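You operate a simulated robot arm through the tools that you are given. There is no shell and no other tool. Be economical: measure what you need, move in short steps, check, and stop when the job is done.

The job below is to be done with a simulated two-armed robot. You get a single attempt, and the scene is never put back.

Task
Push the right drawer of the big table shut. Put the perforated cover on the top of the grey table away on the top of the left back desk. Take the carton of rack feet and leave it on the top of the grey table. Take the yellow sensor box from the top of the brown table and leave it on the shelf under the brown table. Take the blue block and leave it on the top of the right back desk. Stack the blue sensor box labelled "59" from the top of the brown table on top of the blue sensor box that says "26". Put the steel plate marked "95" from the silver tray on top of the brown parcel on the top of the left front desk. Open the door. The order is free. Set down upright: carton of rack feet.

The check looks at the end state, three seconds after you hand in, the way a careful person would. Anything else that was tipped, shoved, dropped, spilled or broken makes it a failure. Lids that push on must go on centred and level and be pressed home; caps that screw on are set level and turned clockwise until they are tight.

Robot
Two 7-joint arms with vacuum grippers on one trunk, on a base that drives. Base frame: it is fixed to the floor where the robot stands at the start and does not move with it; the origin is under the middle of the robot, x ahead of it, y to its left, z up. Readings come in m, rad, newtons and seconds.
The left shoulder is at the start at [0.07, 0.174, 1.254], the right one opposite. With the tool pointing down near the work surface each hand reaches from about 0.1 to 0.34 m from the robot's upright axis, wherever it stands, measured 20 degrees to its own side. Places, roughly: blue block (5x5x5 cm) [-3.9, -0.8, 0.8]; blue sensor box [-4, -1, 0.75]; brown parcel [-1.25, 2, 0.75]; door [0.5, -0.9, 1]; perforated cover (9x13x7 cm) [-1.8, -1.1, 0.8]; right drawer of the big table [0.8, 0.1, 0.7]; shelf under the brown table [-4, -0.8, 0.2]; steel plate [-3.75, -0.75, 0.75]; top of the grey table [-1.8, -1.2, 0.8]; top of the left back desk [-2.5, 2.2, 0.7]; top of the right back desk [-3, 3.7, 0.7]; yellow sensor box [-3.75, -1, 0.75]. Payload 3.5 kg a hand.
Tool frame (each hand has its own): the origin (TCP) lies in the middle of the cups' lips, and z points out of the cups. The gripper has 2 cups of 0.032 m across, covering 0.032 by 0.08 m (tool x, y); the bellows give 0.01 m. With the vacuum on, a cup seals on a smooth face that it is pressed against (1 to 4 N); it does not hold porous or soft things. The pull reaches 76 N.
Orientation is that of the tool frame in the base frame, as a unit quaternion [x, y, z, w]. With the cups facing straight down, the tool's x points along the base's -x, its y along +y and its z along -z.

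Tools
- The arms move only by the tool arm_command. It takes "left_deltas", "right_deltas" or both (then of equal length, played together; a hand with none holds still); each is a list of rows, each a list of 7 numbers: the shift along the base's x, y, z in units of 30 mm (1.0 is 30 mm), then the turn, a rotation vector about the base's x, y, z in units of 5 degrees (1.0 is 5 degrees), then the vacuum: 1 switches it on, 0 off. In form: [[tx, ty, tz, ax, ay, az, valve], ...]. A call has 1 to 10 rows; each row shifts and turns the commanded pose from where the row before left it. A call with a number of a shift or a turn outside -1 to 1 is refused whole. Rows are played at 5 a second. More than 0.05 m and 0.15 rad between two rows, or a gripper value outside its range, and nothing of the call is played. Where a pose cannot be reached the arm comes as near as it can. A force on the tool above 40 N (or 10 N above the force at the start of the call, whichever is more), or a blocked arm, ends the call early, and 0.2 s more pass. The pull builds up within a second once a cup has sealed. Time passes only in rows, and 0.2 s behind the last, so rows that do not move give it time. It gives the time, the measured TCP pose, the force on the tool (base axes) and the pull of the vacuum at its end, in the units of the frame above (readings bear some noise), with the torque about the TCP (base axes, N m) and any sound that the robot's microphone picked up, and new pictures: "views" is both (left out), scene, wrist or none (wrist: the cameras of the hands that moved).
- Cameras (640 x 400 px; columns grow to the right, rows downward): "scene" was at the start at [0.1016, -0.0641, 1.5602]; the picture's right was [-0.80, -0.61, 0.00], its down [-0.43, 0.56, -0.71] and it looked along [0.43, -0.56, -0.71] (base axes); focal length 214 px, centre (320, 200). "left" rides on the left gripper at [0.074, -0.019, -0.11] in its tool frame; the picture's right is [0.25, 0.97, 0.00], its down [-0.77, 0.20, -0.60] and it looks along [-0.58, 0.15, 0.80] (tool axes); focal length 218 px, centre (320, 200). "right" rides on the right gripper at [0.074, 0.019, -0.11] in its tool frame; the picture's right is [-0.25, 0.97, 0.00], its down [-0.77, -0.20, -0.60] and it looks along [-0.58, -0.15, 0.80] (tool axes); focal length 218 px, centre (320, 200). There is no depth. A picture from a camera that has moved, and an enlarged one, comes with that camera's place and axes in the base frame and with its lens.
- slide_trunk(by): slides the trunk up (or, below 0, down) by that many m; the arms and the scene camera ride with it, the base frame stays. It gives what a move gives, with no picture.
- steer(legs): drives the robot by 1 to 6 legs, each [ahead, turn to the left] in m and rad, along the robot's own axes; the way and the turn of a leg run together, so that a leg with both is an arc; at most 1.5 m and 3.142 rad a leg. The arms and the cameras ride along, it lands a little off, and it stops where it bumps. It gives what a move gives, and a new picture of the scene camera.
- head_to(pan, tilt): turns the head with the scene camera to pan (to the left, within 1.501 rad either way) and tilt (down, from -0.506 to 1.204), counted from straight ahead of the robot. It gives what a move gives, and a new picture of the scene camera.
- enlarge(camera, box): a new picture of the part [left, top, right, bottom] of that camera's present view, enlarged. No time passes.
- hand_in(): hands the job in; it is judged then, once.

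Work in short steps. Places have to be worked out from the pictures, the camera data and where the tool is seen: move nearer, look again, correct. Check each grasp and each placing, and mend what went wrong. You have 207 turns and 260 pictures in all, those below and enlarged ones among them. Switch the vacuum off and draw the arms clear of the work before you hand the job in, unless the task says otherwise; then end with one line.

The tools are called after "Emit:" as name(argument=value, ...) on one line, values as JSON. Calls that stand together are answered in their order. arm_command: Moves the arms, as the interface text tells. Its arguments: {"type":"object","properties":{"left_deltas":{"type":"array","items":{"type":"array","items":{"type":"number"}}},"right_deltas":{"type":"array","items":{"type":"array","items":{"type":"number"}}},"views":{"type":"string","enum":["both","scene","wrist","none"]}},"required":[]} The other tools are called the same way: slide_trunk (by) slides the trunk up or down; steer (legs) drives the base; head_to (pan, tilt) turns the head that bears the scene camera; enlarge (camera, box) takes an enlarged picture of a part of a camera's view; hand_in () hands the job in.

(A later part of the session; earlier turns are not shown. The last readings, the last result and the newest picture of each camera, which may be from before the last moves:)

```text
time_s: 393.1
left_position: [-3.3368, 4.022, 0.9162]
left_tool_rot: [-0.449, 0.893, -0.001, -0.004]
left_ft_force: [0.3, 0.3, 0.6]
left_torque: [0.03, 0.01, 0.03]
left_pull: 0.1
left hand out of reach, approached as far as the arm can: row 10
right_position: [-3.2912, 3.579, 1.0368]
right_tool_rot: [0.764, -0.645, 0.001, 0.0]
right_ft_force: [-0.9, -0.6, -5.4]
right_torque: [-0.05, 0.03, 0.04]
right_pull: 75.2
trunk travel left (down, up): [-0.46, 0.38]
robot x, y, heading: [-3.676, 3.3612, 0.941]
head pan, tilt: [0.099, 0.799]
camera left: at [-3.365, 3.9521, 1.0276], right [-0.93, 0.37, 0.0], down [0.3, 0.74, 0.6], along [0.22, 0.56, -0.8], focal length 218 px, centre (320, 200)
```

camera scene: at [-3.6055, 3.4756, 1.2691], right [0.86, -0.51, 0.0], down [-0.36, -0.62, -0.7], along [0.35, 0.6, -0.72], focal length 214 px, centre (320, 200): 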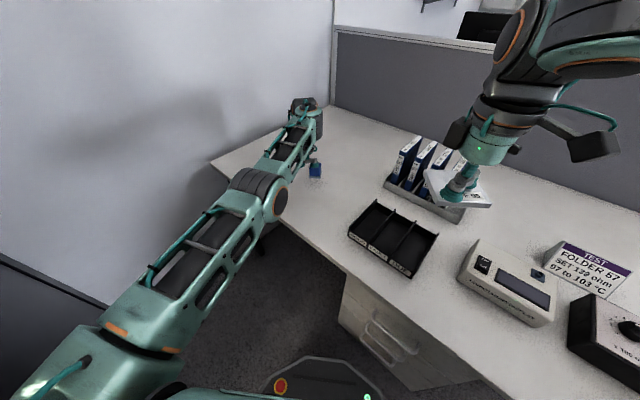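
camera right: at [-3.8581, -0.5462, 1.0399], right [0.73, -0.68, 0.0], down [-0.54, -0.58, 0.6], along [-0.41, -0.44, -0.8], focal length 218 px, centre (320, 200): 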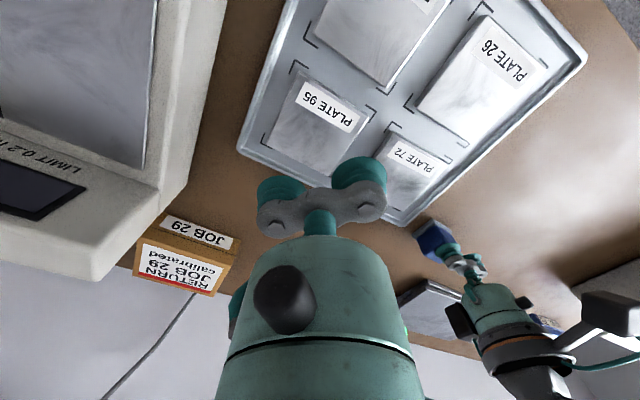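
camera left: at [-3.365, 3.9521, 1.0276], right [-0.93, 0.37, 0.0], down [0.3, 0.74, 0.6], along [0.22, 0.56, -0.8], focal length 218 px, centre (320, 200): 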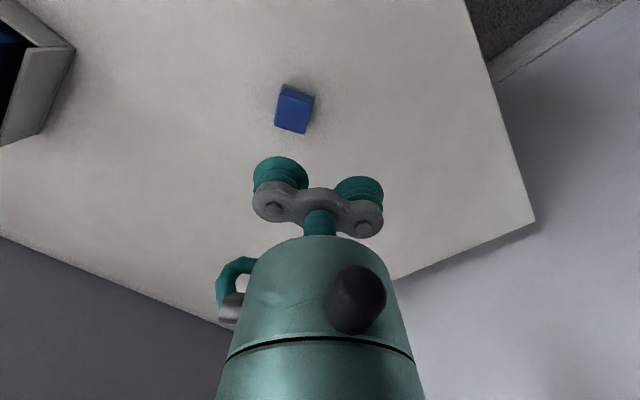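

The block stands on the right back desk. I raise up, adjust the left arm to its narrow pose, and retrace the path in reverse.

Emit:
slide_trunk(by=0.36)

Emit:
arm_command(left_deltas=[[-0.9, 0.2, 0, 0, 0, 0, 0], [-0.9, 0.2, 0, 0, 0, 0, 0], [-0.8, 0.1, 0, 0, 0, 0, 0]], views="none")

Emit:
steer(legs=[[-0.8, 0], [0, 0.905]])

```text
time_s: 396.6
left_position: [-3.3375, 4.0246, 1.2753]
left_tool_rot: [-0.449, 0.893, 0.0, -0.003]
left_ft_force: [0.2, 0.2, 0.4]
left_torque: [0.01, 0.01, -0.02]
left_pull: 0.0
right_position: [-3.2917, 3.5794, 1.3974]
right_tool_rot: [0.763, -0.646, 0.002, 0.0]
right_ft_force: [0.3, 0.1, -5.9]
right_torque: [-0.07, 0.01, 0.04]
right_pull: 75.1
trunk travel left (down, up): [-0.82, 0.02]
robot x, y, heading: [-3.6792, 3.3647, 0.941]
head pan, tilt: [0.099, 0.799]
```

```text
time_s: 397.0
left_position: [-3.3413, 4.0283, 1.2746]
left_tool_rot: [-0.454, 0.891, 0.008, 0.004]
left_ft_force: [4.4, -0.6, -5.2]
left_torque: [0.48, 0.47, 0.4]
left_pull: 0.0
right_position: [-3.2909, 3.5787, 1.3974]
right_tool_rot: [0.764, -0.645, 0.002, 0.002]
right_ft_force: [0.7, -0.9, -5.5]
right_torque: [-0.05, 0.0, 0.02]
right_pull: 75.4
trunk travel left (down, up): [-0.82, 0.02]
robot x, y, heading: [-3.6786, 3.366, 0.935]
head pan, tilt: [0.099, 0.799]
stopped in row 1 (left hand): the force on the tool passed its limit at 271 N (the readings are from after the stop); the commanded pose is now the measured one
```

```text
time_s: 401.7
left_position: [-3.8263, 3.3884, 1.2765]
left_tool_rot: [-0.461, 0.887, 0.009, 0.006]
left_ft_force: [6.5, 6.5, -19.3]
left_torque: [0.66, 0.09, 0.26]
left_pull: 0.0
right_position: [-3.7706, 2.9386, 1.3961]
right_tool_rot: [0.768, -0.641, 0.001, 0.001]
right_ft_force: [1.0, -0.3, -5.2]
right_torque: [-0.03, 0.0, 0.03]
right_pull: 75.5
trunk travel left (down, up): [-0.82, 0.02]
robot x, y, heading: [-4.1602, 2.7181, 0.958]
head pan, tilt: [0.099, 0.799]
stopped in leg 2: the force on the tool passed its limit at 45 N (the readings are from after the stop); the commanded pose is now the measured one
camera scene: at [-4.083, 2.8308, 1.6292], right [0.87, -0.5, 0.0], down [-0.36, -0.62, -0.7], along [0.35, 0.6, -0.72], focal length 214 px, centre (320, 200)
```

scene: 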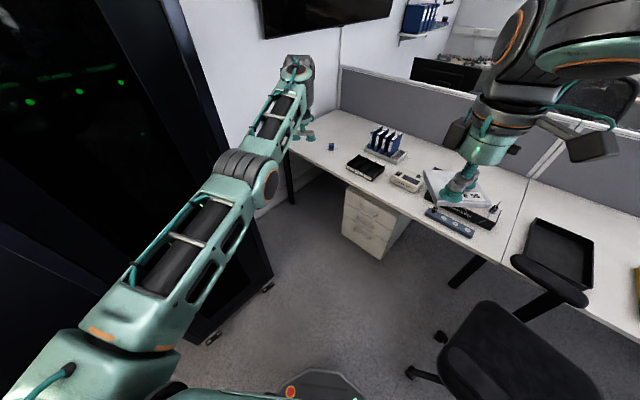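

The left hand is jammed against its own forearm again at that height. I lower it relative to the shoulder to free it.

Emit:
arm_command(left_deltas=[[0.1, 0.15, -0.4, 0, 0, 0, 0], [0.1, 0.15, -0.7, 0, 0, 0, 0], [0, 0, -1, 0, 0, 0, 0], [0, 0, -1, 0, 0, 0, 0], [0, 0, -1, 0, 0, 0, 0]], views="scene")

```text
time_s: 402.9
left_position: [-3.8207, 3.3989, 1.1533]
left_tool_rot: [-0.461, 0.887, 0.007, 0.005]
left_ft_force: [-0.1, 0.1, 0.1]
left_torque: [-0.03, -0.02, -0.07]
left_pull: 0.0
right_position: [-3.7713, 2.94, 1.3962]
right_tool_rot: [0.768, -0.641, 0.001, 0.001]
right_ft_force: [-0.9, 0.1, -6.5]
right_torque: [-0.08, 0.01, 0.03]
right_pull: 74.4
trunk travel left (down, up): [-0.82, 0.02]
robot x, y, heading: [-4.1505, 2.7202, 0.946]
head pan, tilt: [0.099, 0.799]
camera scene: at [-4.0841, 2.8327, 1.6291], right [0.87, -0.5, 0.0], down [-0.36, -0.62, -0.7], along [0.35, 0.6, -0.72], focal length 214 px, centre (320, 200)
```

scene: 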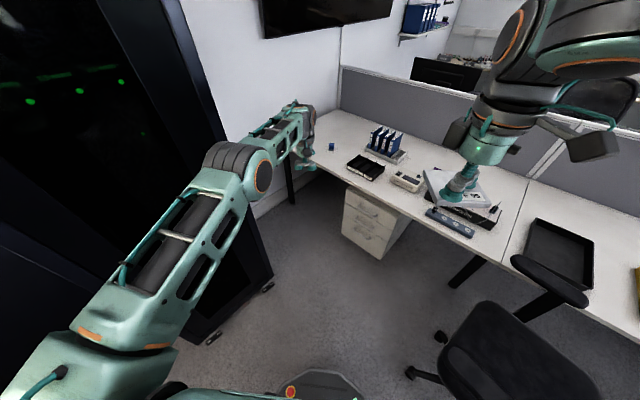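

Free now. I retract the left hand so it clears the cabinet when turning, then continue back down the aisle.

Emit:
arm_command(left_deltas=[[-0.91, -0.58, 0, 0, 0, 0, 0], [-0.91, -0.58, 0, 0, 0, 0, 0], [-0.91, -0.58, 0, 0, 0, 0, 0], [-0.91, -0.58, 0, 0, 0, 0, 0], [-0.91, -0.58, 0, 0, 0, 0, 0]], views="none")

Emit:
steer(legs=[[0, 0.9]])

```text
time_s: 404.1
left_position: [-3.9591, 3.3096, 1.1538]
left_tool_rot: [-0.461, 0.887, 0.007, 0.006]
left_ft_force: [-0.6, -0.1, 0.0]
left_torque: [0.01, 0.0, 0.0]
left_pull: 0.0
right_position: [-3.7726, 2.938, 1.3982]
right_tool_rot: [0.768, -0.641, 0.002, 0.001]
right_ft_force: [-0.5, 0.0, -5.6]
right_torque: [-0.08, 0.0, 0.05]
right_pull: 75.4
trunk travel left (down, up): [-0.82, 0.02]
robot x, y, heading: [-4.157, 2.7197, 0.949]
head pan, tilt: [0.099, 0.799]
```

```text
time_s: 406.8
left_position: [-4.4992, 3.2405, 1.1533]
left_tool_rot: [0.803, -0.596, -0.008, -0.002]
left_ft_force: [-0.2, -0.5, -0.8]
left_torque: [0.03, 0.01, 0.01]
left_pull: 0.0
right_position: [-4.0919, 3.1581, 1.3971]
right_tool_rot: [0.971, -0.239, 0.002, 0.001]
right_ft_force: [0.5, -0.1, -5.7]
right_torque: [-0.02, 0.0, 0.03]
right_pull: 76.0
trunk travel left (down, up): [-0.82, 0.02]
robot x, y, heading: [-4.1553, 2.7242, 1.857]
head pan, tilt: [0.099, 0.799]
camera scene: at [-4.198, 2.8444, 1.6292], right [0.93, 0.38, 0.0], down [0.27, -0.66, -0.7], along [-0.26, 0.65, -0.72], focal length 214 px, centre (320, 200)
```

scene: 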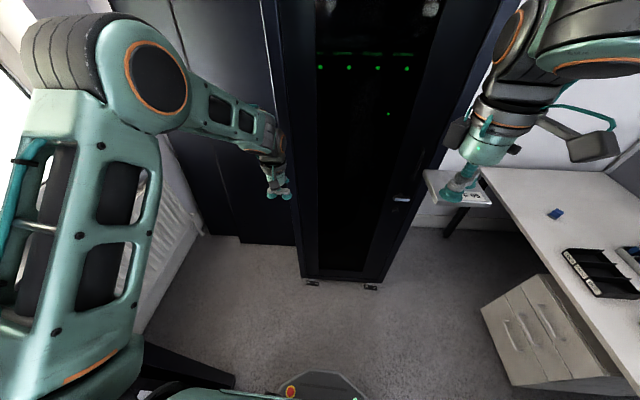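

Lined up with the aisle again. I back down it, reversing the earlier shift.

Emit:
steer(legs=[[0, -0.01], [-0.94, 0], [0, 0.25], [-0.5, 0], [0, -0.25], [-1.15, 0]])

```text
time_s: 421.7
left_position: [-3.6803, 0.8146, 1.1535]
left_tool_rot: [0.798, -0.602, -0.009, -0.001]
left_ft_force: [-0.6, 0.5, 0.1]
left_torque: [-0.03, 0.03, 0.0]
left_pull: 0.1
right_position: [-3.2743, 0.7259, 1.396]
right_tool_rot: [0.969, -0.248, 0.003, 0.0]
right_ft_force: [0.2, 0.4, -5.5]
right_torque: [-0.03, -0.03, 0.05]
right_pull: 75.3
trunk travel left (down, up): [-0.82, 0.02]
robot x, y, heading: [-3.3475, 0.2884, 1.842]
head pan, tilt: [0.099, 0.799]
camera scene: at [-3.3868, 0.4134, 1.6291], right [0.93, 0.36, 0.0], down [0.26, -0.67, -0.7], along [-0.25, 0.65, -0.72], focal length 214 px, centre (320, 200)
```

scene: 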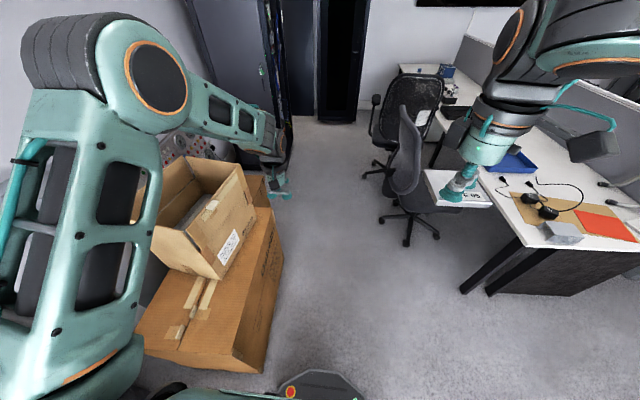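

Out of the aisle. Now I cross to the left front desk, keeping between the desk ends and the socket table.

Emit:
steer(legs=[[0, -1.45], [1.13, 0], [1.13, 0], [0, 1.454]])

Emit:
head_to(pan=-0.2, tilt=0.7)

```text
time_s: 440.0
left_position: [-1.6154, 1.6636, 1.1531]
left_tool_rot: [0.807, -0.591, -0.009, -0.001]
left_ft_force: [-0.2, -0.5, 0.3]
left_torque: [-0.02, -0.01, -0.02]
left_pull: 0.1
right_position: [-1.207, 1.5883, 1.3963]
right_tool_rot: [0.972, -0.234, 0.001, 0.0]
right_ft_force: [0.6, 0.0, -6.3]
right_torque: [-0.07, -0.02, 0.02]
right_pull: 37.3
trunk travel left (down, up): [-0.82, 0.02]
robot x, y, heading: [-1.2664, 1.1461, 1.868]
head pan, tilt: [0.099, 0.799]
camera scene: at [-1.3102, 1.2717, 1.6292], right [0.92, 0.39, 0.0], down [0.28, -0.66, -0.7], along [-0.27, 0.64, -0.72], focal length 214 px, centre (320, 200)
```

scene: 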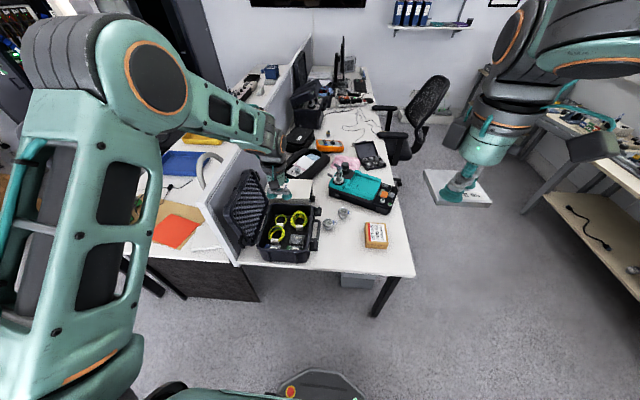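

```text
time_s: 440.8
left_position: [-1.6161, 1.6642, 1.1528]
left_tool_rot: [0.806, -0.592, -0.009, -0.001]
left_ft_force: [-0.2, 1.0, -0.5]
left_torque: [-0.01, -0.01, -0.02]
left_pull: 0.1
right_position: [-1.2078, 1.5872, 1.3968]
right_tool_rot: [0.972, -0.234, 0.001, 0.0]
right_ft_force: [-0.3, 0.0, -5.2]
right_torque: [-0.05, -0.07, 0.04]
right_pull: 38.2
trunk travel left (down, up): [-0.82, 0.02]
robot x, y, heading: [-1.2665, 1.1488, 1.866]
head pan, tilt: [-0.201, 0.7]
camera scene: at [-1.2881, 1.2817, 1.6374], right [1.0, 0.1, 0.0], down [0.06, -0.64, -0.76], along [-0.07, 0.76, -0.64], focal length 214 px, centre (320, 200)
```

scene: 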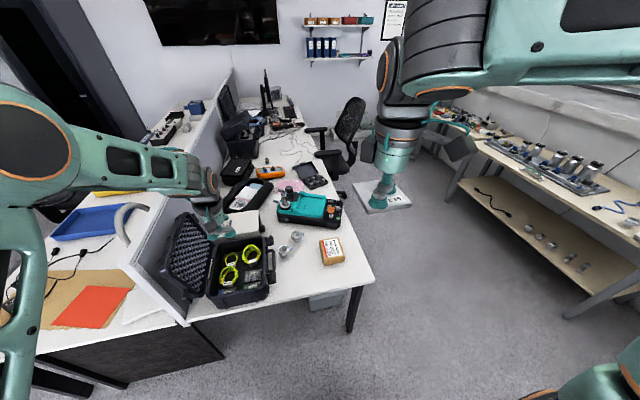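

The right pull has dropped to one cup (38 N), which is still ample for the plate, but I'll be gentle. The parcel is at about (-1.297, 1.948). I retract and raise the left hand clear of the open case, drive 0.2 m forward, and lower.

Emit:
arm_command(left_deltas=[[0.29, -0.95, 0.5, 0, 0, 0, 0], [0.29, -0.95, 0.7, 0, 0, 0, 0], [0.29, -0.95, 1, 0, 0, 0, 0], [0.29, -0.95, 1, 0, 0, 0, 0], [0.29, -0.95, 1, 0, 0, 0, 0], [0.29, -0.95, 1, 0, 0, 0, 0]], views="none")

Emit:
steer(legs=[[0.18, -0.02]])

Emit:
slide_trunk(by=-0.38)

Emit:
head_to(pan=-0.2, tilt=0.9)

```text
time_s: 442.2
left_position: [-1.5657, 1.4914, 1.3102]
left_tool_rot: [0.806, -0.592, -0.008, -0.003]
left_ft_force: [0.1, -0.5, 0.7]
left_torque: [0.03, -0.03, -0.01]
left_pull: 0.1
right_position: [-1.21, 1.585, 1.3978]
right_tool_rot: [0.972, -0.234, 0.003, -0.001]
right_ft_force: [-0.9, -1.2, -5.6]
right_torque: [-0.03, -0.05, 0.03]
right_pull: 37.1
trunk travel left (down, up): [-0.82, 0.02]
robot x, y, heading: [-1.2697, 1.1483, 1.864]
head pan, tilt: [-0.201, 0.7]
```

```text
time_s: 443.7
left_position: [-1.6086, 1.6681, 1.3107]
left_tool_rot: [0.801, -0.599, -0.011, -0.002]
left_ft_force: [0.5, -0.1, -0.2]
left_torque: [-0.02, 0.04, -0.03]
left_pull: 0.0
right_position: [-1.2499, 1.755, 1.3983]
right_tool_rot: [0.97, -0.244, 0.002, -0.002]
right_ft_force: [0.1, -0.4, -5.7]
right_torque: [-0.01, 0.0, 0.05]
right_pull: 37.8
trunk travel left (down, up): [-0.82, 0.02]
robot x, y, heading: [-1.3146, 1.3223, 1.857]
head pan, tilt: [-0.201, 0.7]
camera scene: at [-1.3355, 1.4508, 1.6379], right [1.0, 0.08, 0.0], down [0.05, -0.64, -0.77], along [-0.06, 0.76, -0.64], focal length 214 px, centre (320, 200)
```

scene: 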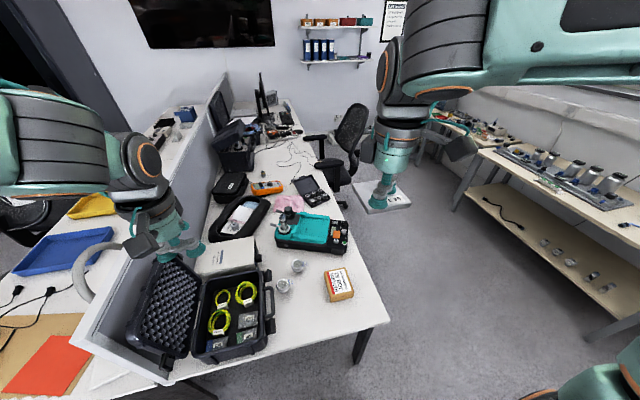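

```text
time_s: 447.4
left_position: [-1.6095, 1.6707, 0.9301]
left_tool_rot: [0.8, -0.6, -0.009, -0.002]
left_ft_force: [0.7, 0.7, 0.2]
left_torque: [-0.01, 0.04, 0.01]
left_pull: 0.1
right_position: [-1.2505, 1.7582, 1.0161]
right_tool_rot: [0.97, -0.244, 0.002, 0.0]
right_ft_force: [1.2, -0.5, -6.1]
right_torque: [-0.05, -0.02, 0.04]
right_pull: 38.0
trunk travel left (down, up): [-0.44, 0.4]
robot x, y, heading: [-1.3188, 1.3219, 1.845]
head pan, tilt: [-0.201, 0.7]
```

```text
time_s: 448.1
left_position: [-1.6096, 1.6727, 0.9291]
left_tool_rot: [0.801, -0.599, -0.009, -0.002]
left_ft_force: [-0.2, 0.2, 0.0]
left_torque: [0.02, -0.03, -0.03]
left_pull: 0.2
right_position: [-1.2513, 1.7585, 1.0159]
right_tool_rot: [0.97, -0.244, 0.001, 0.001]
right_ft_force: [1.0, 0.1, -6.1]
right_torque: [-0.01, -0.03, 0.05]
right_pull: 38.6
trunk travel left (down, up): [-0.44, 0.4]
robot x, y, heading: [-1.3184, 1.3226, 1.851]
head pan, tilt: [-0.201, 0.901]
camera scene: at [-1.3359, 1.4458, 1.2413], right [1.0, 0.08, 0.0], down [0.06, -0.78, -0.62], along [-0.05, 0.62, -0.78], focal length 214 px, centre (320, 200)
```

scene: 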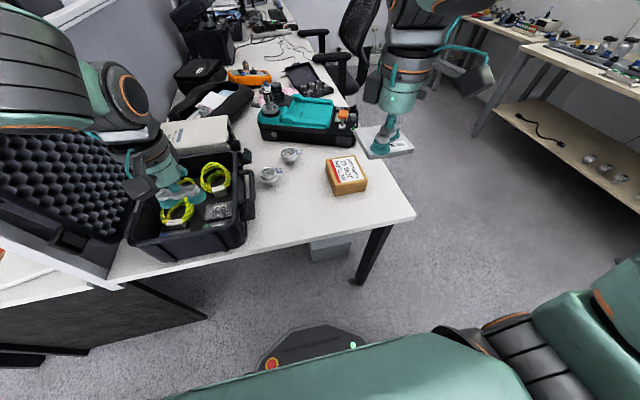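

The parcel top centre triangulates to (-1.29, 1.943, 0.765). I bring the plate over it slowly.

Emit:
arm_command(right_deltas=[[-0.2, 0.6, 0, 0, 0, 0, 1], [-0.2, 0.88, 0, 0, 0, 0, 1], [-0.2, 0.88, 0, 0, 0, 0, 1], [-0.2, 0.88, 0, 0, 0, 0, 1], [-0.2, 0.88, -0.5, 0, 0, 0, 1], [-0.2, 0.88, -0.7, 0, 0, 0, 1], [-0.17, 0.88, -0.7, 0, 0, 0, 1], [0, 0.28, -0.7, 0, 0, 0, 1]], views="both")

```text
time_s: 449.9
left_position: [-1.609, 1.673, 0.9286]
left_tool_rot: [0.801, -0.599, -0.009, -0.001]
left_ft_force: [0.6, 0.4, 0.3]
left_torque: [0.0, 0.02, 0.03]
left_pull: 0.1
right_position: [-1.2911, 1.9443, 0.9385]
right_tool_rot: [0.97, -0.244, 0.002, 0.001]
right_ft_force: [-0.2, 0.7, -6.1]
right_torque: [-0.06, -0.04, 0.03]
right_pull: 37.9
trunk travel left (down, up): [-0.44, 0.4]
robot x, y, heading: [-1.3175, 1.3209, 1.858]
head pan, tilt: [-0.201, 0.901]
camera scene: at [-1.3358, 1.4462, 1.2412], right [1.0, 0.08, 0.0], down [0.06, -0.78, -0.62], along [-0.05, 0.62, -0.78], focal length 214 px, centre (320, 200)
camera right: at [-1.2356, 1.8938, 1.05], right [-0.68, -0.73, 0.0], down [-0.59, 0.54, 0.6], along [-0.44, 0.41, -0.8], focal length 218 px, centre (320, 200)
```

scene: 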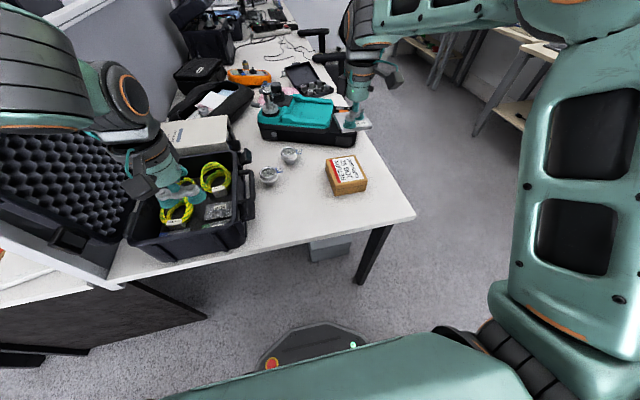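
right: 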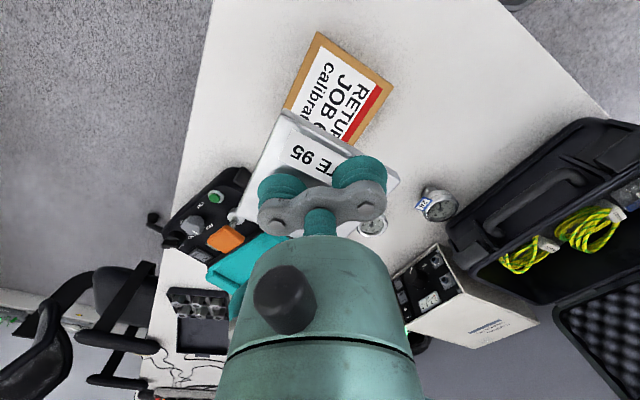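

The wrist view puts the parcel centre at (-1.29, 1.92) and shows the plate riding about 1 cm beyond the tool centre. I shift back 3.4 cm in y and descend partway, then look.

Emit:
arm_command(right_deltas=[[0, -0.6, 0, 0, 0, 0, 1], [0, -0.53, -0.5, 0, 0, 0, 1], [0, 0, -0.8, 0, 0, 0, 1], [0, 0, -0.8, 0, 0, 0, 1], [0, 0, -0.8, 0, 0, 0, 1], [0, 0, 0, 0, 0, 0, 1]], views="both")

Emit:
enlarge(camera="scene", box=[290, 100, 410, 175])

```text
time_s: 451.3
left_position: [-1.6094, 1.6714, 0.9294]
left_tool_rot: [0.8, -0.599, -0.009, -0.001]
left_ft_force: [-0.4, -1.2, -0.7]
left_torque: [-0.01, 0.01, -0.02]
left_pull: 0.0
right_position: [-1.2914, 1.91, 0.8513]
right_tool_rot: [0.97, -0.244, 0.002, -0.001]
right_ft_force: [0.5, 0.2, -6.0]
right_torque: [-0.04, -0.04, 0.03]
right_pull: 38.2
trunk travel left (down, up): [-0.44, 0.4]
robot x, y, heading: [-1.3154, 1.3222, 1.85]
head pan, tilt: [-0.201, 0.901]
camera scene: at [-1.3359, 1.4455, 1.2413], right [1.0, 0.08, 0.0], down [0.06, -0.78, -0.62], along [-0.05, 0.62, -0.78], focal length 214 px, centre (320, 200)
camera right: at [-1.2357, 1.8586, 0.9626], right [-0.68, -0.73, 0.0], down [-0.59, 0.54, 0.6], along [-0.44, 0.41, -0.8], focal length 218 px, centre (320, 200)
```

scene: 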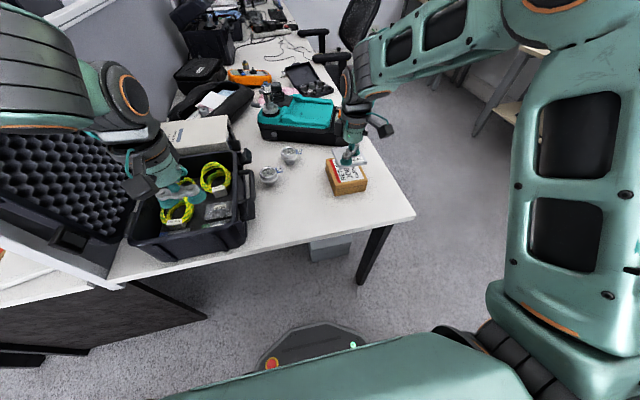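
right: 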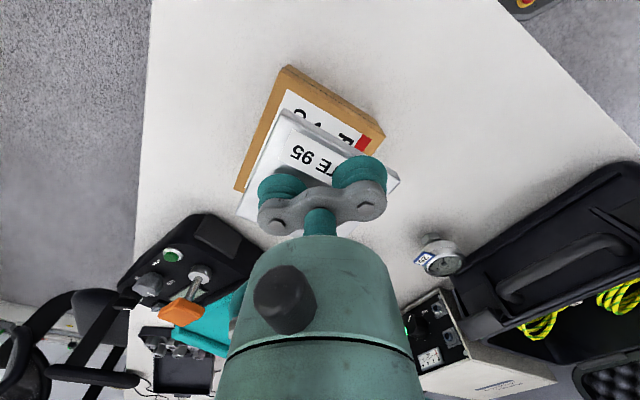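

```text
5.33 times, centred on (350, 138) of scene
camera zoom: at [-1.3359, 1.4455, 1.2413], right [1.0, 0.08, 0.0], down [0.06, -0.78, -0.62], along [-0.05, 0.62, -0.78], focal length 1144 px, centre (160, 533)
```

zoom: 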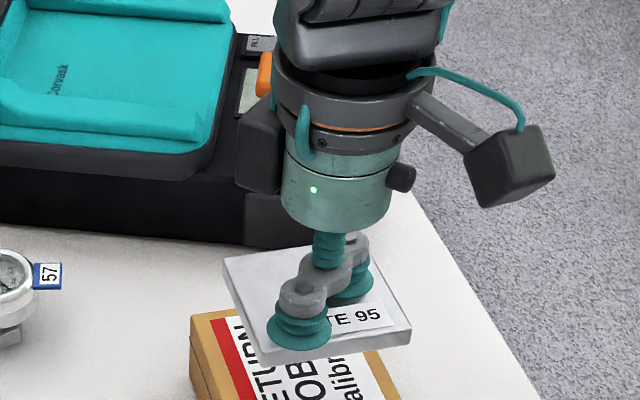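

The plate overhangs nothing and is nearly centred. I shift 8 mm and lower to contact.

Emit:
arm_command(right_deltas=[[0, 0.27, -0.4, 0, 0, 0, 1], [0, 0, -0.4, 0, 0, 0, 1], [0, 0, -0.3, 0, 0, 0, 1], [0, 0, -0.2, 0, 0, 0, 1], [0, 0, -0.15, 0, 0, 0, 1], [0, 0, -0.15, 0, 0, 0, 1], [0, 0, -0.15, 0, 0, 0, 1], [0, 0, -0.15, 0, 0, 0, 1], [0, 0, -0.15, 0, 0, 0, 1], [0, 0, -0.15, 0, 0, 0, 1]], views="none")

```text
time_s: 453.5
left_position: [-1.61, 1.6696, 0.9313]
left_tool_rot: [0.801, -0.599, -0.009, -0.001]
left_ft_force: [-0.5, -0.3, -0.3]
left_torque: [0.01, 0.02, 0.02]
left_pull: 0.0
right_position: [-1.2922, 1.9179, 0.7888]
right_tool_rot: [0.97, -0.244, -0.001, -0.003]
right_ft_force: [2.9, 1.8, 27.9]
right_torque: [0.34, 0.1, 0.41]
right_pull: 37.4
trunk travel left (down, up): [-0.44, 0.4]
robot x, y, heading: [-1.316, 1.3181, 1.855]
head pan, tilt: [-0.201, 0.901]
```

Contact. I release and rise.

Emit:
arm_command(right_deltas=[[0, 0, 0.15, 0, 0, 0, 0], [0, 0, 0, 0, 0, 0, 0], [0, 0, 0, 0, 0, 0, 0], [0, 0, 0, 0, 0, 0, 0], [0, 0, 0.3, 0, 0, 0, 0], [0, 0, 0.7, 0, 0, 0, 0], [0, 0, 1, 0, 0, 0, 0], [0, 0, 1, 0, 0, 0, 0], [0, 0, 1, 0, 0, 0, 0]], views="both")

```text
time_s: 455.5
left_position: [-1.6091, 1.6711, 0.9296]
left_tool_rot: [0.801, -0.598, -0.01, -0.003]
left_ft_force: [-0.7, -0.1, -0.1]
left_torque: [0.02, -0.03, 0.01]
left_pull: 0.0
right_position: [-1.293, 1.9182, 0.911]
right_tool_rot: [0.97, -0.243, 0.002, 0.001]
right_ft_force: [0.4, 0.1, 0.5]
right_torque: [0.02, 0.0, 0.02]
right_pull: 0.1
trunk travel left (down, up): [-0.44, 0.4]
robot x, y, heading: [-1.32, 1.3241, 1.852]
head pan, tilt: [-0.201, 0.901]
camera scene: at [-1.336, 1.4447, 1.2414], right [1.0, 0.08, 0.0], down [0.06, -0.78, -0.62], along [-0.05, 0.62, -0.78], focal length 214 px, centre (320, 200)
camera right: at [-1.2368, 1.8665, 1.0217], right [-0.68, -0.73, 0.0], down [-0.59, 0.54, 0.6], along [-0.44, 0.41, -0.8], focal length 218 px, centre (320, 200)
```

scene: 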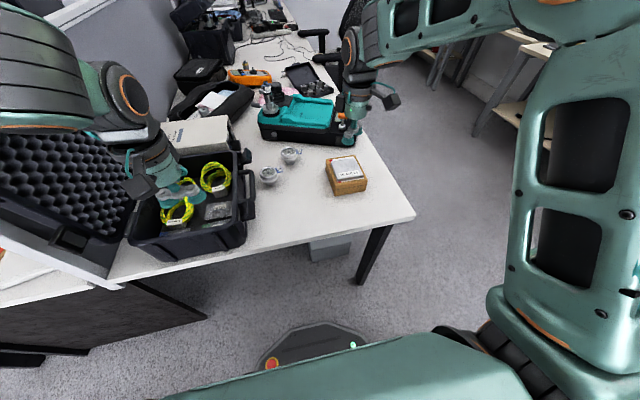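
right: 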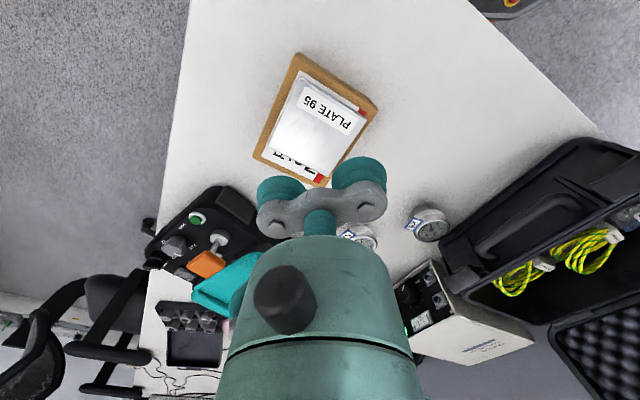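

The plate sits squarely on the parcel. Last is the carton: I raise up, back away, and drive around the +F side of the socket table into the corridor in front of the trolley.

Emit:
slide_trunk(by=0.36)

Emit:
steer(legs=[[-0.2, 0], [0, -1.577], [0.95, 0], [0, -1.571], [1.3, 0]])

Emit:
head_to(pan=-0.6, tilt=0.7)

```text
time_s: 459.0
left_position: [-1.6092, 1.6726, 1.2899]
left_tool_rot: [0.801, -0.599, -0.009, -0.002]
left_ft_force: [-0.2, -0.2, 0.6]
left_torque: [-0.01, -0.04, -0.02]
left_pull: 0.0
right_position: [-1.293, 1.9189, 1.2712]
right_tool_rot: [0.97, -0.243, 0.002, 0.0]
right_ft_force: [-0.4, 0.2, 0.0]
right_torque: [0.02, 0.0, 0.01]
right_pull: 0.1
trunk travel left (down, up): [-0.8, 0.04]
robot x, y, heading: [-1.3159, 1.3212, 1.851]
head pan, tilt: [-0.201, 0.901]
```

```text
time_s: 479.0
left_position: [0.278, -0.2237, 1.2891]
left_tool_rot: [0.603, 0.798, -0.002, 0.009]
left_ft_force: [0.6, -0.4, 0.9]
left_torque: [-0.02, 0.01, 0.02]
left_pull: 0.1
right_position: [-0.0406, -0.4672, 1.2701]
right_tool_rot: [0.249, 0.969, 0.0, -0.002]
right_ft_force: [-0.1, -0.1, 0.0]
right_torque: [-0.01, -0.01, 0.01]
right_pull: 0.0
trunk travel left (down, up): [-0.8, 0.04]
robot x, y, heading: [-0.0098, 0.128, -1.302]
head pan, tilt: [-0.201, 0.901]
camera scene: at [0.0116, 0.0068, 1.6014], right [-1.0, -0.07, 0.0], down [-0.05, 0.78, -0.62], along [0.04, -0.62, -0.78], focal length 214 px, centre (320, 200)
```

scene: 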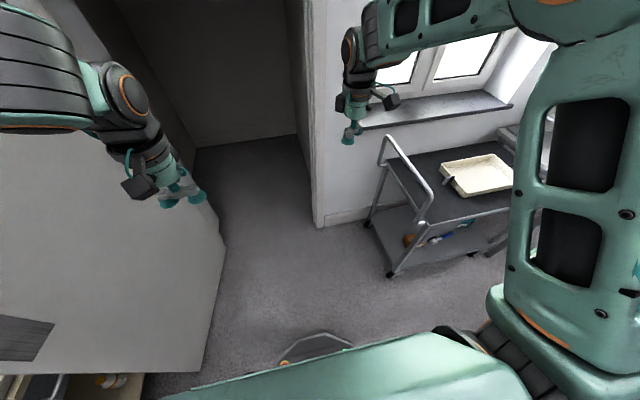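

```text
time_s: 479.9
left_position: [0.278, -0.2244, 1.289]
left_tool_rot: [0.603, 0.798, -0.002, 0.009]
left_ft_force: [-0.5, 0.1, 0.8]
left_torque: [0.02, 0.0, -0.02]
left_pull: 0.0
right_position: [-0.0409, -0.4678, 1.2693]
right_tool_rot: [0.248, 0.969, 0.0, -0.002]
right_ft_force: [0.5, -0.6, 0.7]
right_torque: [-0.01, -0.02, 0.01]
right_pull: 0.1
trunk travel left (down, up): [-0.8, 0.04]
robot x, y, heading: [-0.0069, 0.1269, -1.303]
head pan, tilt: [-0.6, 0.7]
camera scene: at [-0.0209, 0.0009, 1.6174], right [-0.95, 0.33, 0.0], down [0.21, 0.61, -0.76], along [-0.25, -0.72, -0.64], focal length 214 px, centre (320, 200)
```

scene: 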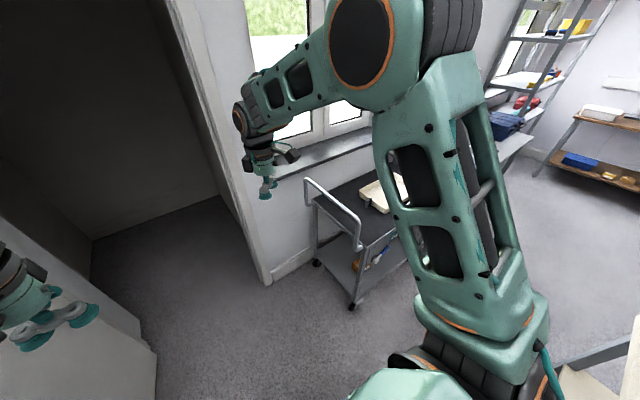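

The carton looks to be at F≈-0.77, L≈-0.57, top z≈0.22 on the trolley's lower shelf. I'll take it with the left hand pointing down, as on the brown shelf. I drive into the corridor in front of it.

Emit:
steer(legs=[[0, -1.496], [0.95, 0], [0, 1.503]])

Emit:
head_to(pan=0.2, tilt=0.9)

```text
time_s: 492.2
left_position: [-0.6066, -0.5354, 1.2896]
left_tool_rot: [0.592, 0.806, -0.001, 0.008]
left_ft_force: [-0.3, -0.6, -0.2]
left_torque: [0.02, -0.02, 0.02]
left_pull: 0.1
right_position: [-0.9203, -0.7864, 1.2701]
right_tool_rot: [0.236, 0.972, -0.001, -0.002]
right_ft_force: [0.0, -0.2, -0.7]
right_torque: [-0.02, -0.04, 0.04]
right_pull: 0.0
trunk travel left (down, up): [-0.8, 0.04]
robot x, y, heading: [-0.9018, -0.1922, -1.277]
head pan, tilt: [-0.6, 0.7]
camera scene: at [-0.9121, -0.3176, 1.6175], right [-0.95, 0.3, 0.0], down [0.19, 0.61, -0.76], along [-0.23, -0.73, -0.64], focal length 214 px, centre (320, 200)
```

scene: 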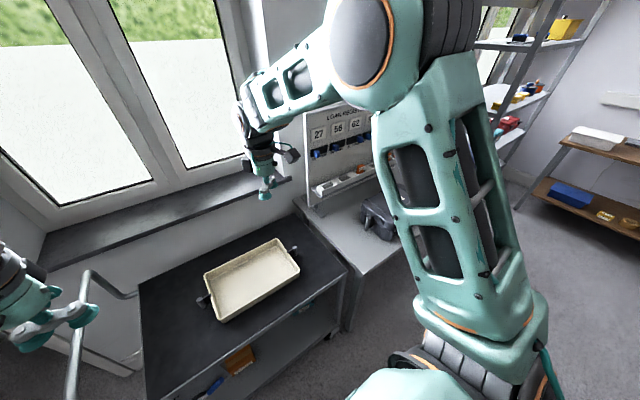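

```text
time_s: 493.3
left_position: [-0.6072, -0.5364, 1.29]
left_tool_rot: [0.593, 0.805, -0.001, 0.008]
left_ft_force: [0.3, 0.2, 0.3]
left_torque: [0.04, -0.03, 0.0]
left_pull: 0.0
right_position: [-0.92, -0.7872, 1.2705]
right_tool_rot: [0.236, 0.972, 0.0, -0.002]
right_ft_force: [0.0, -0.6, -0.3]
right_torque: [0.01, -0.01, 0.02]
right_pull: 0.0
trunk travel left (down, up): [-0.8, 0.04]
robot x, y, heading: [-0.9009, -0.1875, -1.279]
head pan, tilt: [0.201, 0.901]
camera scene: at [-0.8506, -0.3031, 1.6013], right [-0.88, -0.47, 0.0], down [-0.37, 0.69, -0.62], along [0.29, -0.55, -0.78], focal length 214 px, centre (320, 200)
```

scene: 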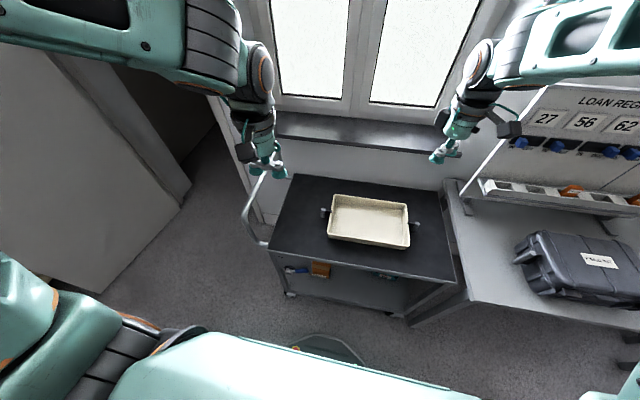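

The carton is at about F -0.79, L -0.56, roughly 16 cm behind the trolley's top edge. I pull both hands back from the trolley, then lower the trunk fully.

Emit:
arm_command(left_deltas=[[-0.29, 0.95, 0, 0, 0, 0, 0], [-0.29, 0.95, 0, 0, 0, 0, 0], [0, 0, 0, 0, 0, 0, 0], [0, 0, 0, 0, 0, 0, 0], [0, 0, 0, 0, 0, 0, 0], [0, 0, 0, 0, 0, 0, 0], [0, 0, 0, 0, 0, 0, 0]], right_deltas=[[-0.79, 0.81, 0, 0, 0, 0, 0], [-0.79, 0.81, 0, 0, 0, 0, 0], [-0.79, 0.81, 0, 0, 0, 0, 0], [-0.79, 0.81, 0, 0, 0, 0, 0], [-0.79, 0.81, 0, 0, 0, 0, 0], [-0.79, 0.81, 0, 0, 0, 0, 0], [-0.79, 0.81, 0, 0, 0, 0, 0]], views="none")

Emit:
slide_trunk(by=-0.3)

Emit:
head_to(pan=0, tilt=0.8)

```text
time_s: 494.9
left_position: [-0.6274, -0.479, 1.2894]
left_tool_rot: [0.594, 0.805, -0.001, 0.011]
left_ft_force: [-0.7, -0.1, 0.2]
left_torque: [-0.02, -0.02, 0.0]
left_pull: 0.0
right_position: [-1.0896, -0.6203, 1.2683]
right_tool_rot: [0.235, 0.972, 0.008, 0.02]
right_ft_force: [-0.9, -0.7, 0.5]
right_torque: [0.02, -0.01, 0.02]
right_pull: 0.1
right hand out of reach, approached as far as the arm can: row 7
trunk travel left (down, up): [-0.8, 0.04]
robot x, y, heading: [-0.9008, -0.1945, -1.279]
head pan, tilt: [0.201, 0.901]
```

```text
time_s: 497.9
left_position: [-0.6251, -0.4786, 0.99]
left_tool_rot: [0.593, 0.805, -0.002, 0.009]
left_ft_force: [-0.2, -0.4, 0.2]
left_torque: [0.0, -0.04, 0.04]
left_pull: 0.1
right_position: [-1.0901, -0.6206, 0.964]
right_tool_rot: [0.24, 0.971, 0.011, 0.016]
right_ft_force: [-0.2, 0.4, 0.0]
right_torque: [-0.01, 0.03, 0.02]
right_pull: 0.3
trunk travel left (down, up): [-0.5, 0.34]
robot x, y, heading: [-0.8997, -0.1906, -1.28]
head pan, tilt: [0.201, 0.901]
```

```text
time_s: 498.6
left_position: [-0.6249, -0.4783, 0.989]
left_tool_rot: [0.592, 0.806, -0.001, 0.009]
left_ft_force: [0.1, -0.2, 0.0]
left_torque: [0.0, -0.04, 0.01]
left_pull: 0.0
right_position: [-1.089, -0.62, 0.9643]
right_tool_rot: [0.24, 0.971, 0.011, 0.015]
right_ft_force: [-0.1, 0.4, -0.8]
right_torque: [0.0, 0.02, 0.04]
right_pull: 0.0
trunk travel left (down, up): [-0.5, 0.34]
robot x, y, heading: [-0.9052, -0.1867, -1.28]
head pan, tilt: [0.0, 0.799]
camera scene: at [-0.8627, -0.3136, 1.3092], right [-0.96, -0.29, 0.0], down [-0.21, 0.69, -0.7], along [0.2, -0.67, -0.72], focal length 214 px, centre (320, 200)
```

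scene: 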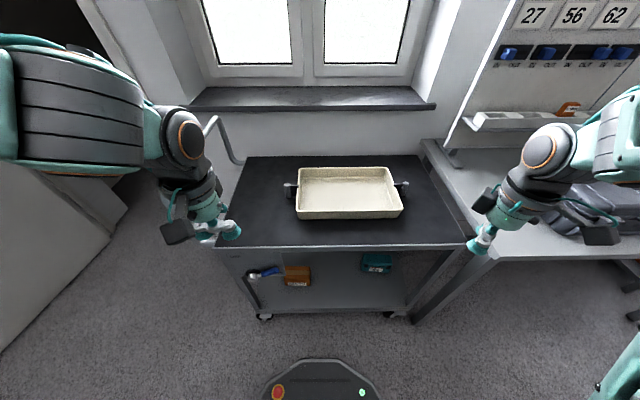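

The trolley's lower shelf works out to z≈0.28, its front at L≈-0.39, and the carton's top centre near F -0.805, L -0.53, z≈0.34. Both hands are clear of the trolley front, so I lower the rest of the way.

Emit:
slide_trunk(by=-0.4)

Emit:
head_to(pan=0.1, tilt=0.5)

```text
time_s: 502.5
left_position: [-0.6236, -0.4787, 0.59]
left_tool_rot: [0.594, 0.805, -0.001, 0.009]
left_ft_force: [-0.3, -0.3, -0.4]
left_torque: [0.01, 0.03, -0.01]
left_pull: 0.1
right_position: [-1.0887, -0.6196, 0.5648]
right_tool_rot: [0.24, 0.971, 0.012, 0.016]
right_ft_force: [0.4, 0.2, 0.6]
right_torque: [0.01, -0.03, -0.03]
right_pull: 0.0
trunk travel left (down, up): [-0.1, 0.74]
robot x, y, heading: [-0.906, -0.188, -1.275]
head pan, tilt: [0.0, 0.799]
```

```text
time_s: 503.3
left_position: [-0.624, -0.479, 0.5901]
left_tool_rot: [0.593, 0.805, -0.001, 0.009]
left_ft_force: [-1.0, 0.2, 0.6]
left_torque: [0.02, 0.01, 0.0]
left_pull: 0.1
right_position: [-1.0897, -0.6214, 0.565]
right_tool_rot: [0.24, 0.971, 0.011, 0.017]
right_ft_force: [-0.4, 0.4, 0.4]
right_torque: [0.0, -0.04, -0.01]
right_pull: 0.1
trunk travel left (down, up): [-0.1, 0.74]
robot x, y, heading: [-0.9015, -0.1902, -1.284]
head pan, tilt: [0.099, 0.499]
camera scene: at [-0.8513, -0.3204, 0.9351], right [-0.92, -0.38, 0.0], down [-0.18, 0.44, -0.88], along [0.34, -0.81, -0.48], focal length 214 px, centre (320, 200)
```

scene: 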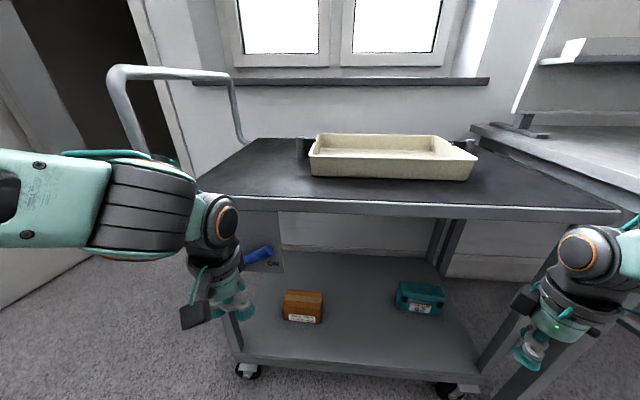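

I have a good view. A blue-handled tool hangs near the front-left under the top, close to where the forearm would pass; I zoom in to see it exactly.

Emit:
enlarge(camera="scene", box=[220, 190, 380, 340])

```text
2.67 times, centred on (300, 265) of scene
camera zoom: at [-0.8513, -0.3204, 0.9351], right [-0.92, -0.38, 0.0], down [-0.18, 0.44, -0.88], along [0.34, -0.81, -0.48], focal length 572 px, centre (373, 27)
```

zoom: 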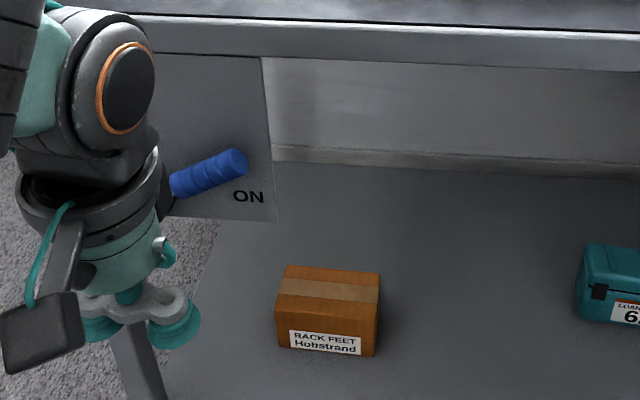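

It's a front panel with a lever, hanging down to z≈0.60 over F -0.87 to -0.6, so I must not come straight in there. I'll approach diagonally from the right with the right hand. I raise up, undo its 45° twist, and reposition.

Emit:
slide_trunk(by=0.4)

Emit:
slide_trunk(by=0.2)

Emit:
arm_command(right_deltas=[[0, 0, 0, 0, 0, -1, 0], [0, 0, 0, 0, 0, -1, 0], [0, 0, 0, 0, 0, -1, 0], [0, 0, 0, 0, 0, -1, 0], [0, 0, 0, 0, 0, -1, 0], [0, 0, 0, 0, 0, -1, 0], [0, 0, 0, 0, 0, -1, 0], [0, 0, 0, 0, 0, -1, 0], [0, 0, 0, 0, 0, -1, 0]], views="none")

Emit:
steer(legs=[[0, -1.587], [0.28, 0], [0, 2.164]])

```text
time_s: 507.1
left_position: [-0.6251, -0.4793, 0.9888]
left_tool_rot: [0.593, 0.805, -0.001, 0.009]
left_ft_force: [0.4, 0.6, -0.4]
left_torque: [0.0, -0.05, -0.01]
left_pull: 0.0
right_position: [-1.0893, -0.6196, 0.967]
right_tool_rot: [0.239, 0.971, 0.012, 0.017]
right_ft_force: [0.3, -0.4, -0.5]
right_torque: [0.0, 0.04, -0.01]
right_pull: 0.1
trunk travel left (down, up): [-0.5, 0.34]
robot x, y, heading: [-0.9044, -0.1855, -1.278]
head pan, tilt: [0.099, 0.499]
```

```text
time_s: 509.3
left_position: [-0.624, -0.4789, 1.1897]
left_tool_rot: [0.592, 0.806, -0.001, 0.009]
left_ft_force: [0.1, -0.1, 0.4]
left_torque: [-0.02, -0.03, 0.0]
left_pull: 0.0
right_position: [-1.0895, -0.6206, 1.165]
right_tool_rot: [0.24, 0.971, 0.011, 0.016]
right_ft_force: [-0.6, -0.1, -0.1]
right_torque: [-0.02, -0.03, -0.01]
right_pull: 0.1
trunk travel left (down, up): [-0.7, 0.14]
robot x, y, heading: [-0.8983, -0.1902, -1.277]
head pan, tilt: [0.099, 0.499]
```

```text
time_s: 511.3
left_position: [-0.6242, -0.4769, 1.1913]
left_tool_rot: [0.593, 0.805, -0.002, 0.009]
left_ft_force: [-0.5, -0.9, 0.0]
left_torque: [-0.02, 0.03, 0.02]
left_pull: 0.0
right_position: [-1.0896, -0.6195, 1.1654]
right_tool_rot: [0.594, 0.804, 0.017, 0.012]
right_ft_force: [0.2, -0.8, -0.2]
right_torque: [-0.01, 0.02, 0.02]
right_pull: 0.1
trunk travel left (down, up): [-0.7, 0.14]
robot x, y, heading: [-0.902, -0.189, -1.277]
head pan, tilt: [0.099, 0.499]
```

```text
time_s: 522.3
left_position: [-0.7833, -0.3602, 1.1887]
left_tool_rot: [0.345, 0.939, 0.001, 0.009]
left_ft_force: [-0.3, 0.0, -0.3]
left_torque: [0.0, 0.03, -0.03]
left_pull: 0.0
right_position: [-1.0995, -0.7292, 1.1663]
right_tool_rot: [0.345, 0.939, 0.02, 0.005]
right_ft_force: [0.8, -0.5, 0.3]
right_torque: [0.0, -0.03, 0.02]
right_pull: 0.1
trunk travel left (down, up): [-0.7, 0.14]
robot x, y, heading: [-1.1754, -0.2628, -0.71]
head pan, tilt: [0.099, 0.499]
camera scene: at [-1.0589, -0.3488, 1.5352], right [-0.57, -0.82, 0.0], down [-0.39, 0.28, -0.88], along [0.72, -0.5, -0.48], focal length 214 px, centre (320, 200)
```

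scene: 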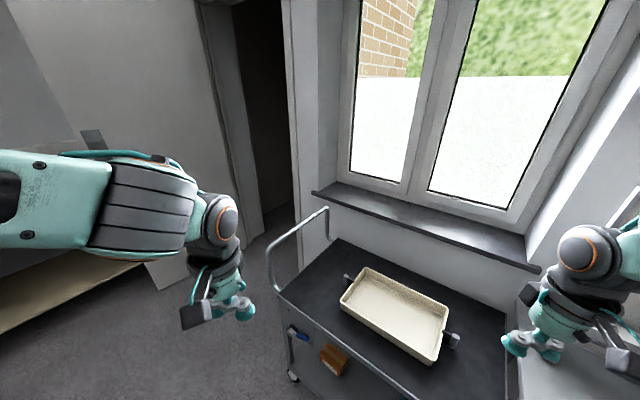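

In position at the right of the carton, facing it diagonally. I bring the right hand in (clear of the trolley), level it, and lower the trunk.

Emit:
arm_command(right_deltas=[[0.69, 0.9, 0, -0.2, 0.13, 0, 0], [0.69, 0.9, 0, -0.19, 0.13, 0, 0], [0.69, 0.9, 0, 0, 0, 0, 0], [0.69, 0.9, 0, 0, 0, 0, 0], [0.69, 0.9, 0, 0, 0, 0, 0], [0.69, 0.9, 0, 0, 0, 0, 0]], views="none")

Emit:
slide_trunk(by=-0.35)

Emit:
head_to(pan=-0.1, tilt=0.6)

```text
time_s: 523.7
left_position: [-0.7833, -0.3578, 1.1888]
left_tool_rot: [0.344, 0.939, 0.001, 0.009]
left_ft_force: [0.2, 0.8, 0.1]
left_torque: [0.04, 0.01, -0.02]
left_pull: 0.1
right_position: [-0.9485, -0.6323, 1.1236]
right_tool_rot: [0.352, 0.936, 0.019, 0.004]
right_ft_force: [0.2, -0.1, 0.3]
right_torque: [-0.01, 0.01, -0.01]
right_pull: 0.1
right hand out of reach, approached as far as the arm can: row 1, 2, 3, 4, 5, 6
trunk travel left (down, up): [-0.7, 0.14]
robot x, y, heading: [-1.1742, -0.2676, -0.712]
head pan, tilt: [0.099, 0.499]
```

```text
time_s: 527.1
left_position: [-0.7839, -0.3591, 0.8399]
left_tool_rot: [0.344, 0.939, 0.001, 0.01]
left_ft_force: [0.6, 0.4, 0.1]
left_torque: [0.02, 0.0, 0.0]
left_pull: 0.1
right_position: [-0.9473, -0.6299, 0.777]
right_tool_rot: [0.347, 0.938, 0.019, 0.008]
right_ft_force: [0.7, -0.6, 0.0]
right_torque: [-0.01, 0.02, 0.01]
right_pull: 0.0
trunk travel left (down, up): [-0.35, 0.49]
robot x, y, heading: [-1.1728, -0.263, -0.708]
head pan, tilt: [0.099, 0.499]
```

```text
time_s: 527.8
left_position: [-0.7824, -0.3593, 0.84]
left_tool_rot: [0.344, 0.939, 0.002, 0.009]
left_ft_force: [0.3, -0.2, -0.3]
left_torque: [0.0, -0.02, -0.02]
left_pull: 0.0
right_position: [-0.9475, -0.6301, 0.7748]
right_tool_rot: [0.348, 0.937, 0.019, 0.007]
right_ft_force: [1.1, 0.1, -0.5]
right_torque: [0.01, 0.0, -0.01]
right_pull: 0.1
trunk travel left (down, up): [-0.35, 0.49]
robot x, y, heading: [-1.1705, -0.2646, -0.709]
head pan, tilt: [-0.099, 0.6]
camera scene: at [-1.0724, -0.3605, 1.1761], right [-0.72, -0.69, 0.0], down [-0.39, 0.41, -0.83], along [0.57, -0.6, -0.56], focal length 214 px, centre (320, 200)
```

scene: 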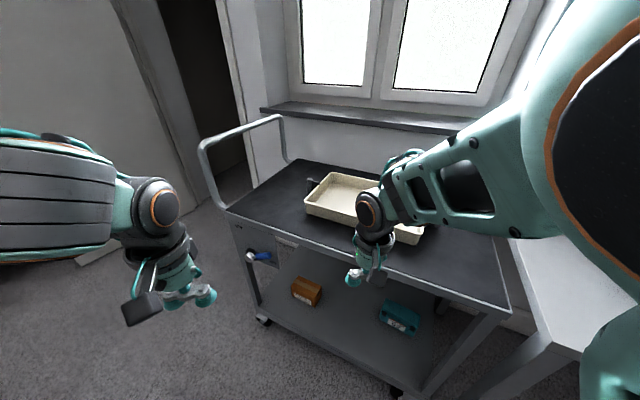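

The right hand is only about 4 cm in front of the trolley's top edge. I try moving it back before going lower.

Emit:
arm_command(right_deltas=[[-0.1, 0.6, 0, 0, 0, 0, 0], [-0.1, 0.6, 0, 0, 0, 0, 0], [-0.1, 0.6, 0, 0, 0, 0, 0]], views="wrist")

```text
time_s: 528.6
left_position: [-0.7836, -0.3597, 0.8397]
left_tool_rot: [0.345, 0.939, 0.001, 0.01]
left_ft_force: [0.2, -0.9, 0.6]
left_torque: [0.03, 0.03, -0.01]
left_pull: 0.0
right_position: [-0.9455, -0.5899, 0.756]
right_tool_rot: [0.344, 0.939, -0.002, 0.0]
right_ft_force: [0.7, 0.4, 0.2]
right_torque: [-0.02, 0.03, -0.02]
right_pull: 0.1
right hand out of reach, approached as far as the arm can: row 1, 2
trunk travel left (down, up): [-0.35, 0.49]
robot x, y, heading: [-1.1725, -0.2623, -0.71]
head pan, tilt: [-0.099, 0.6]
camera right: at [-0.9888, -0.5269, 0.8665], right [0.82, 0.57, 0.0], down [0.46, -0.65, 0.61], along [0.35, -0.5, -0.79], focal length 218 px, centre (320, 200)
```

right: 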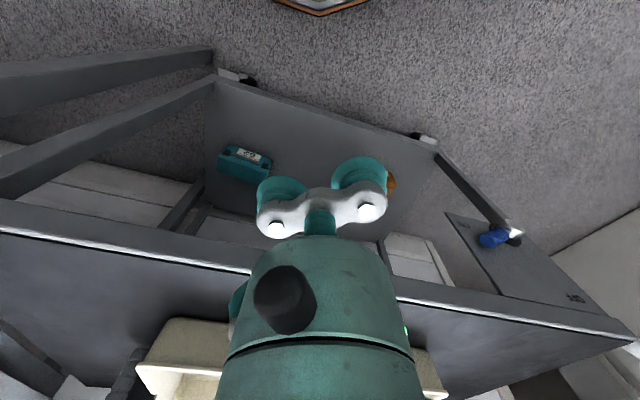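

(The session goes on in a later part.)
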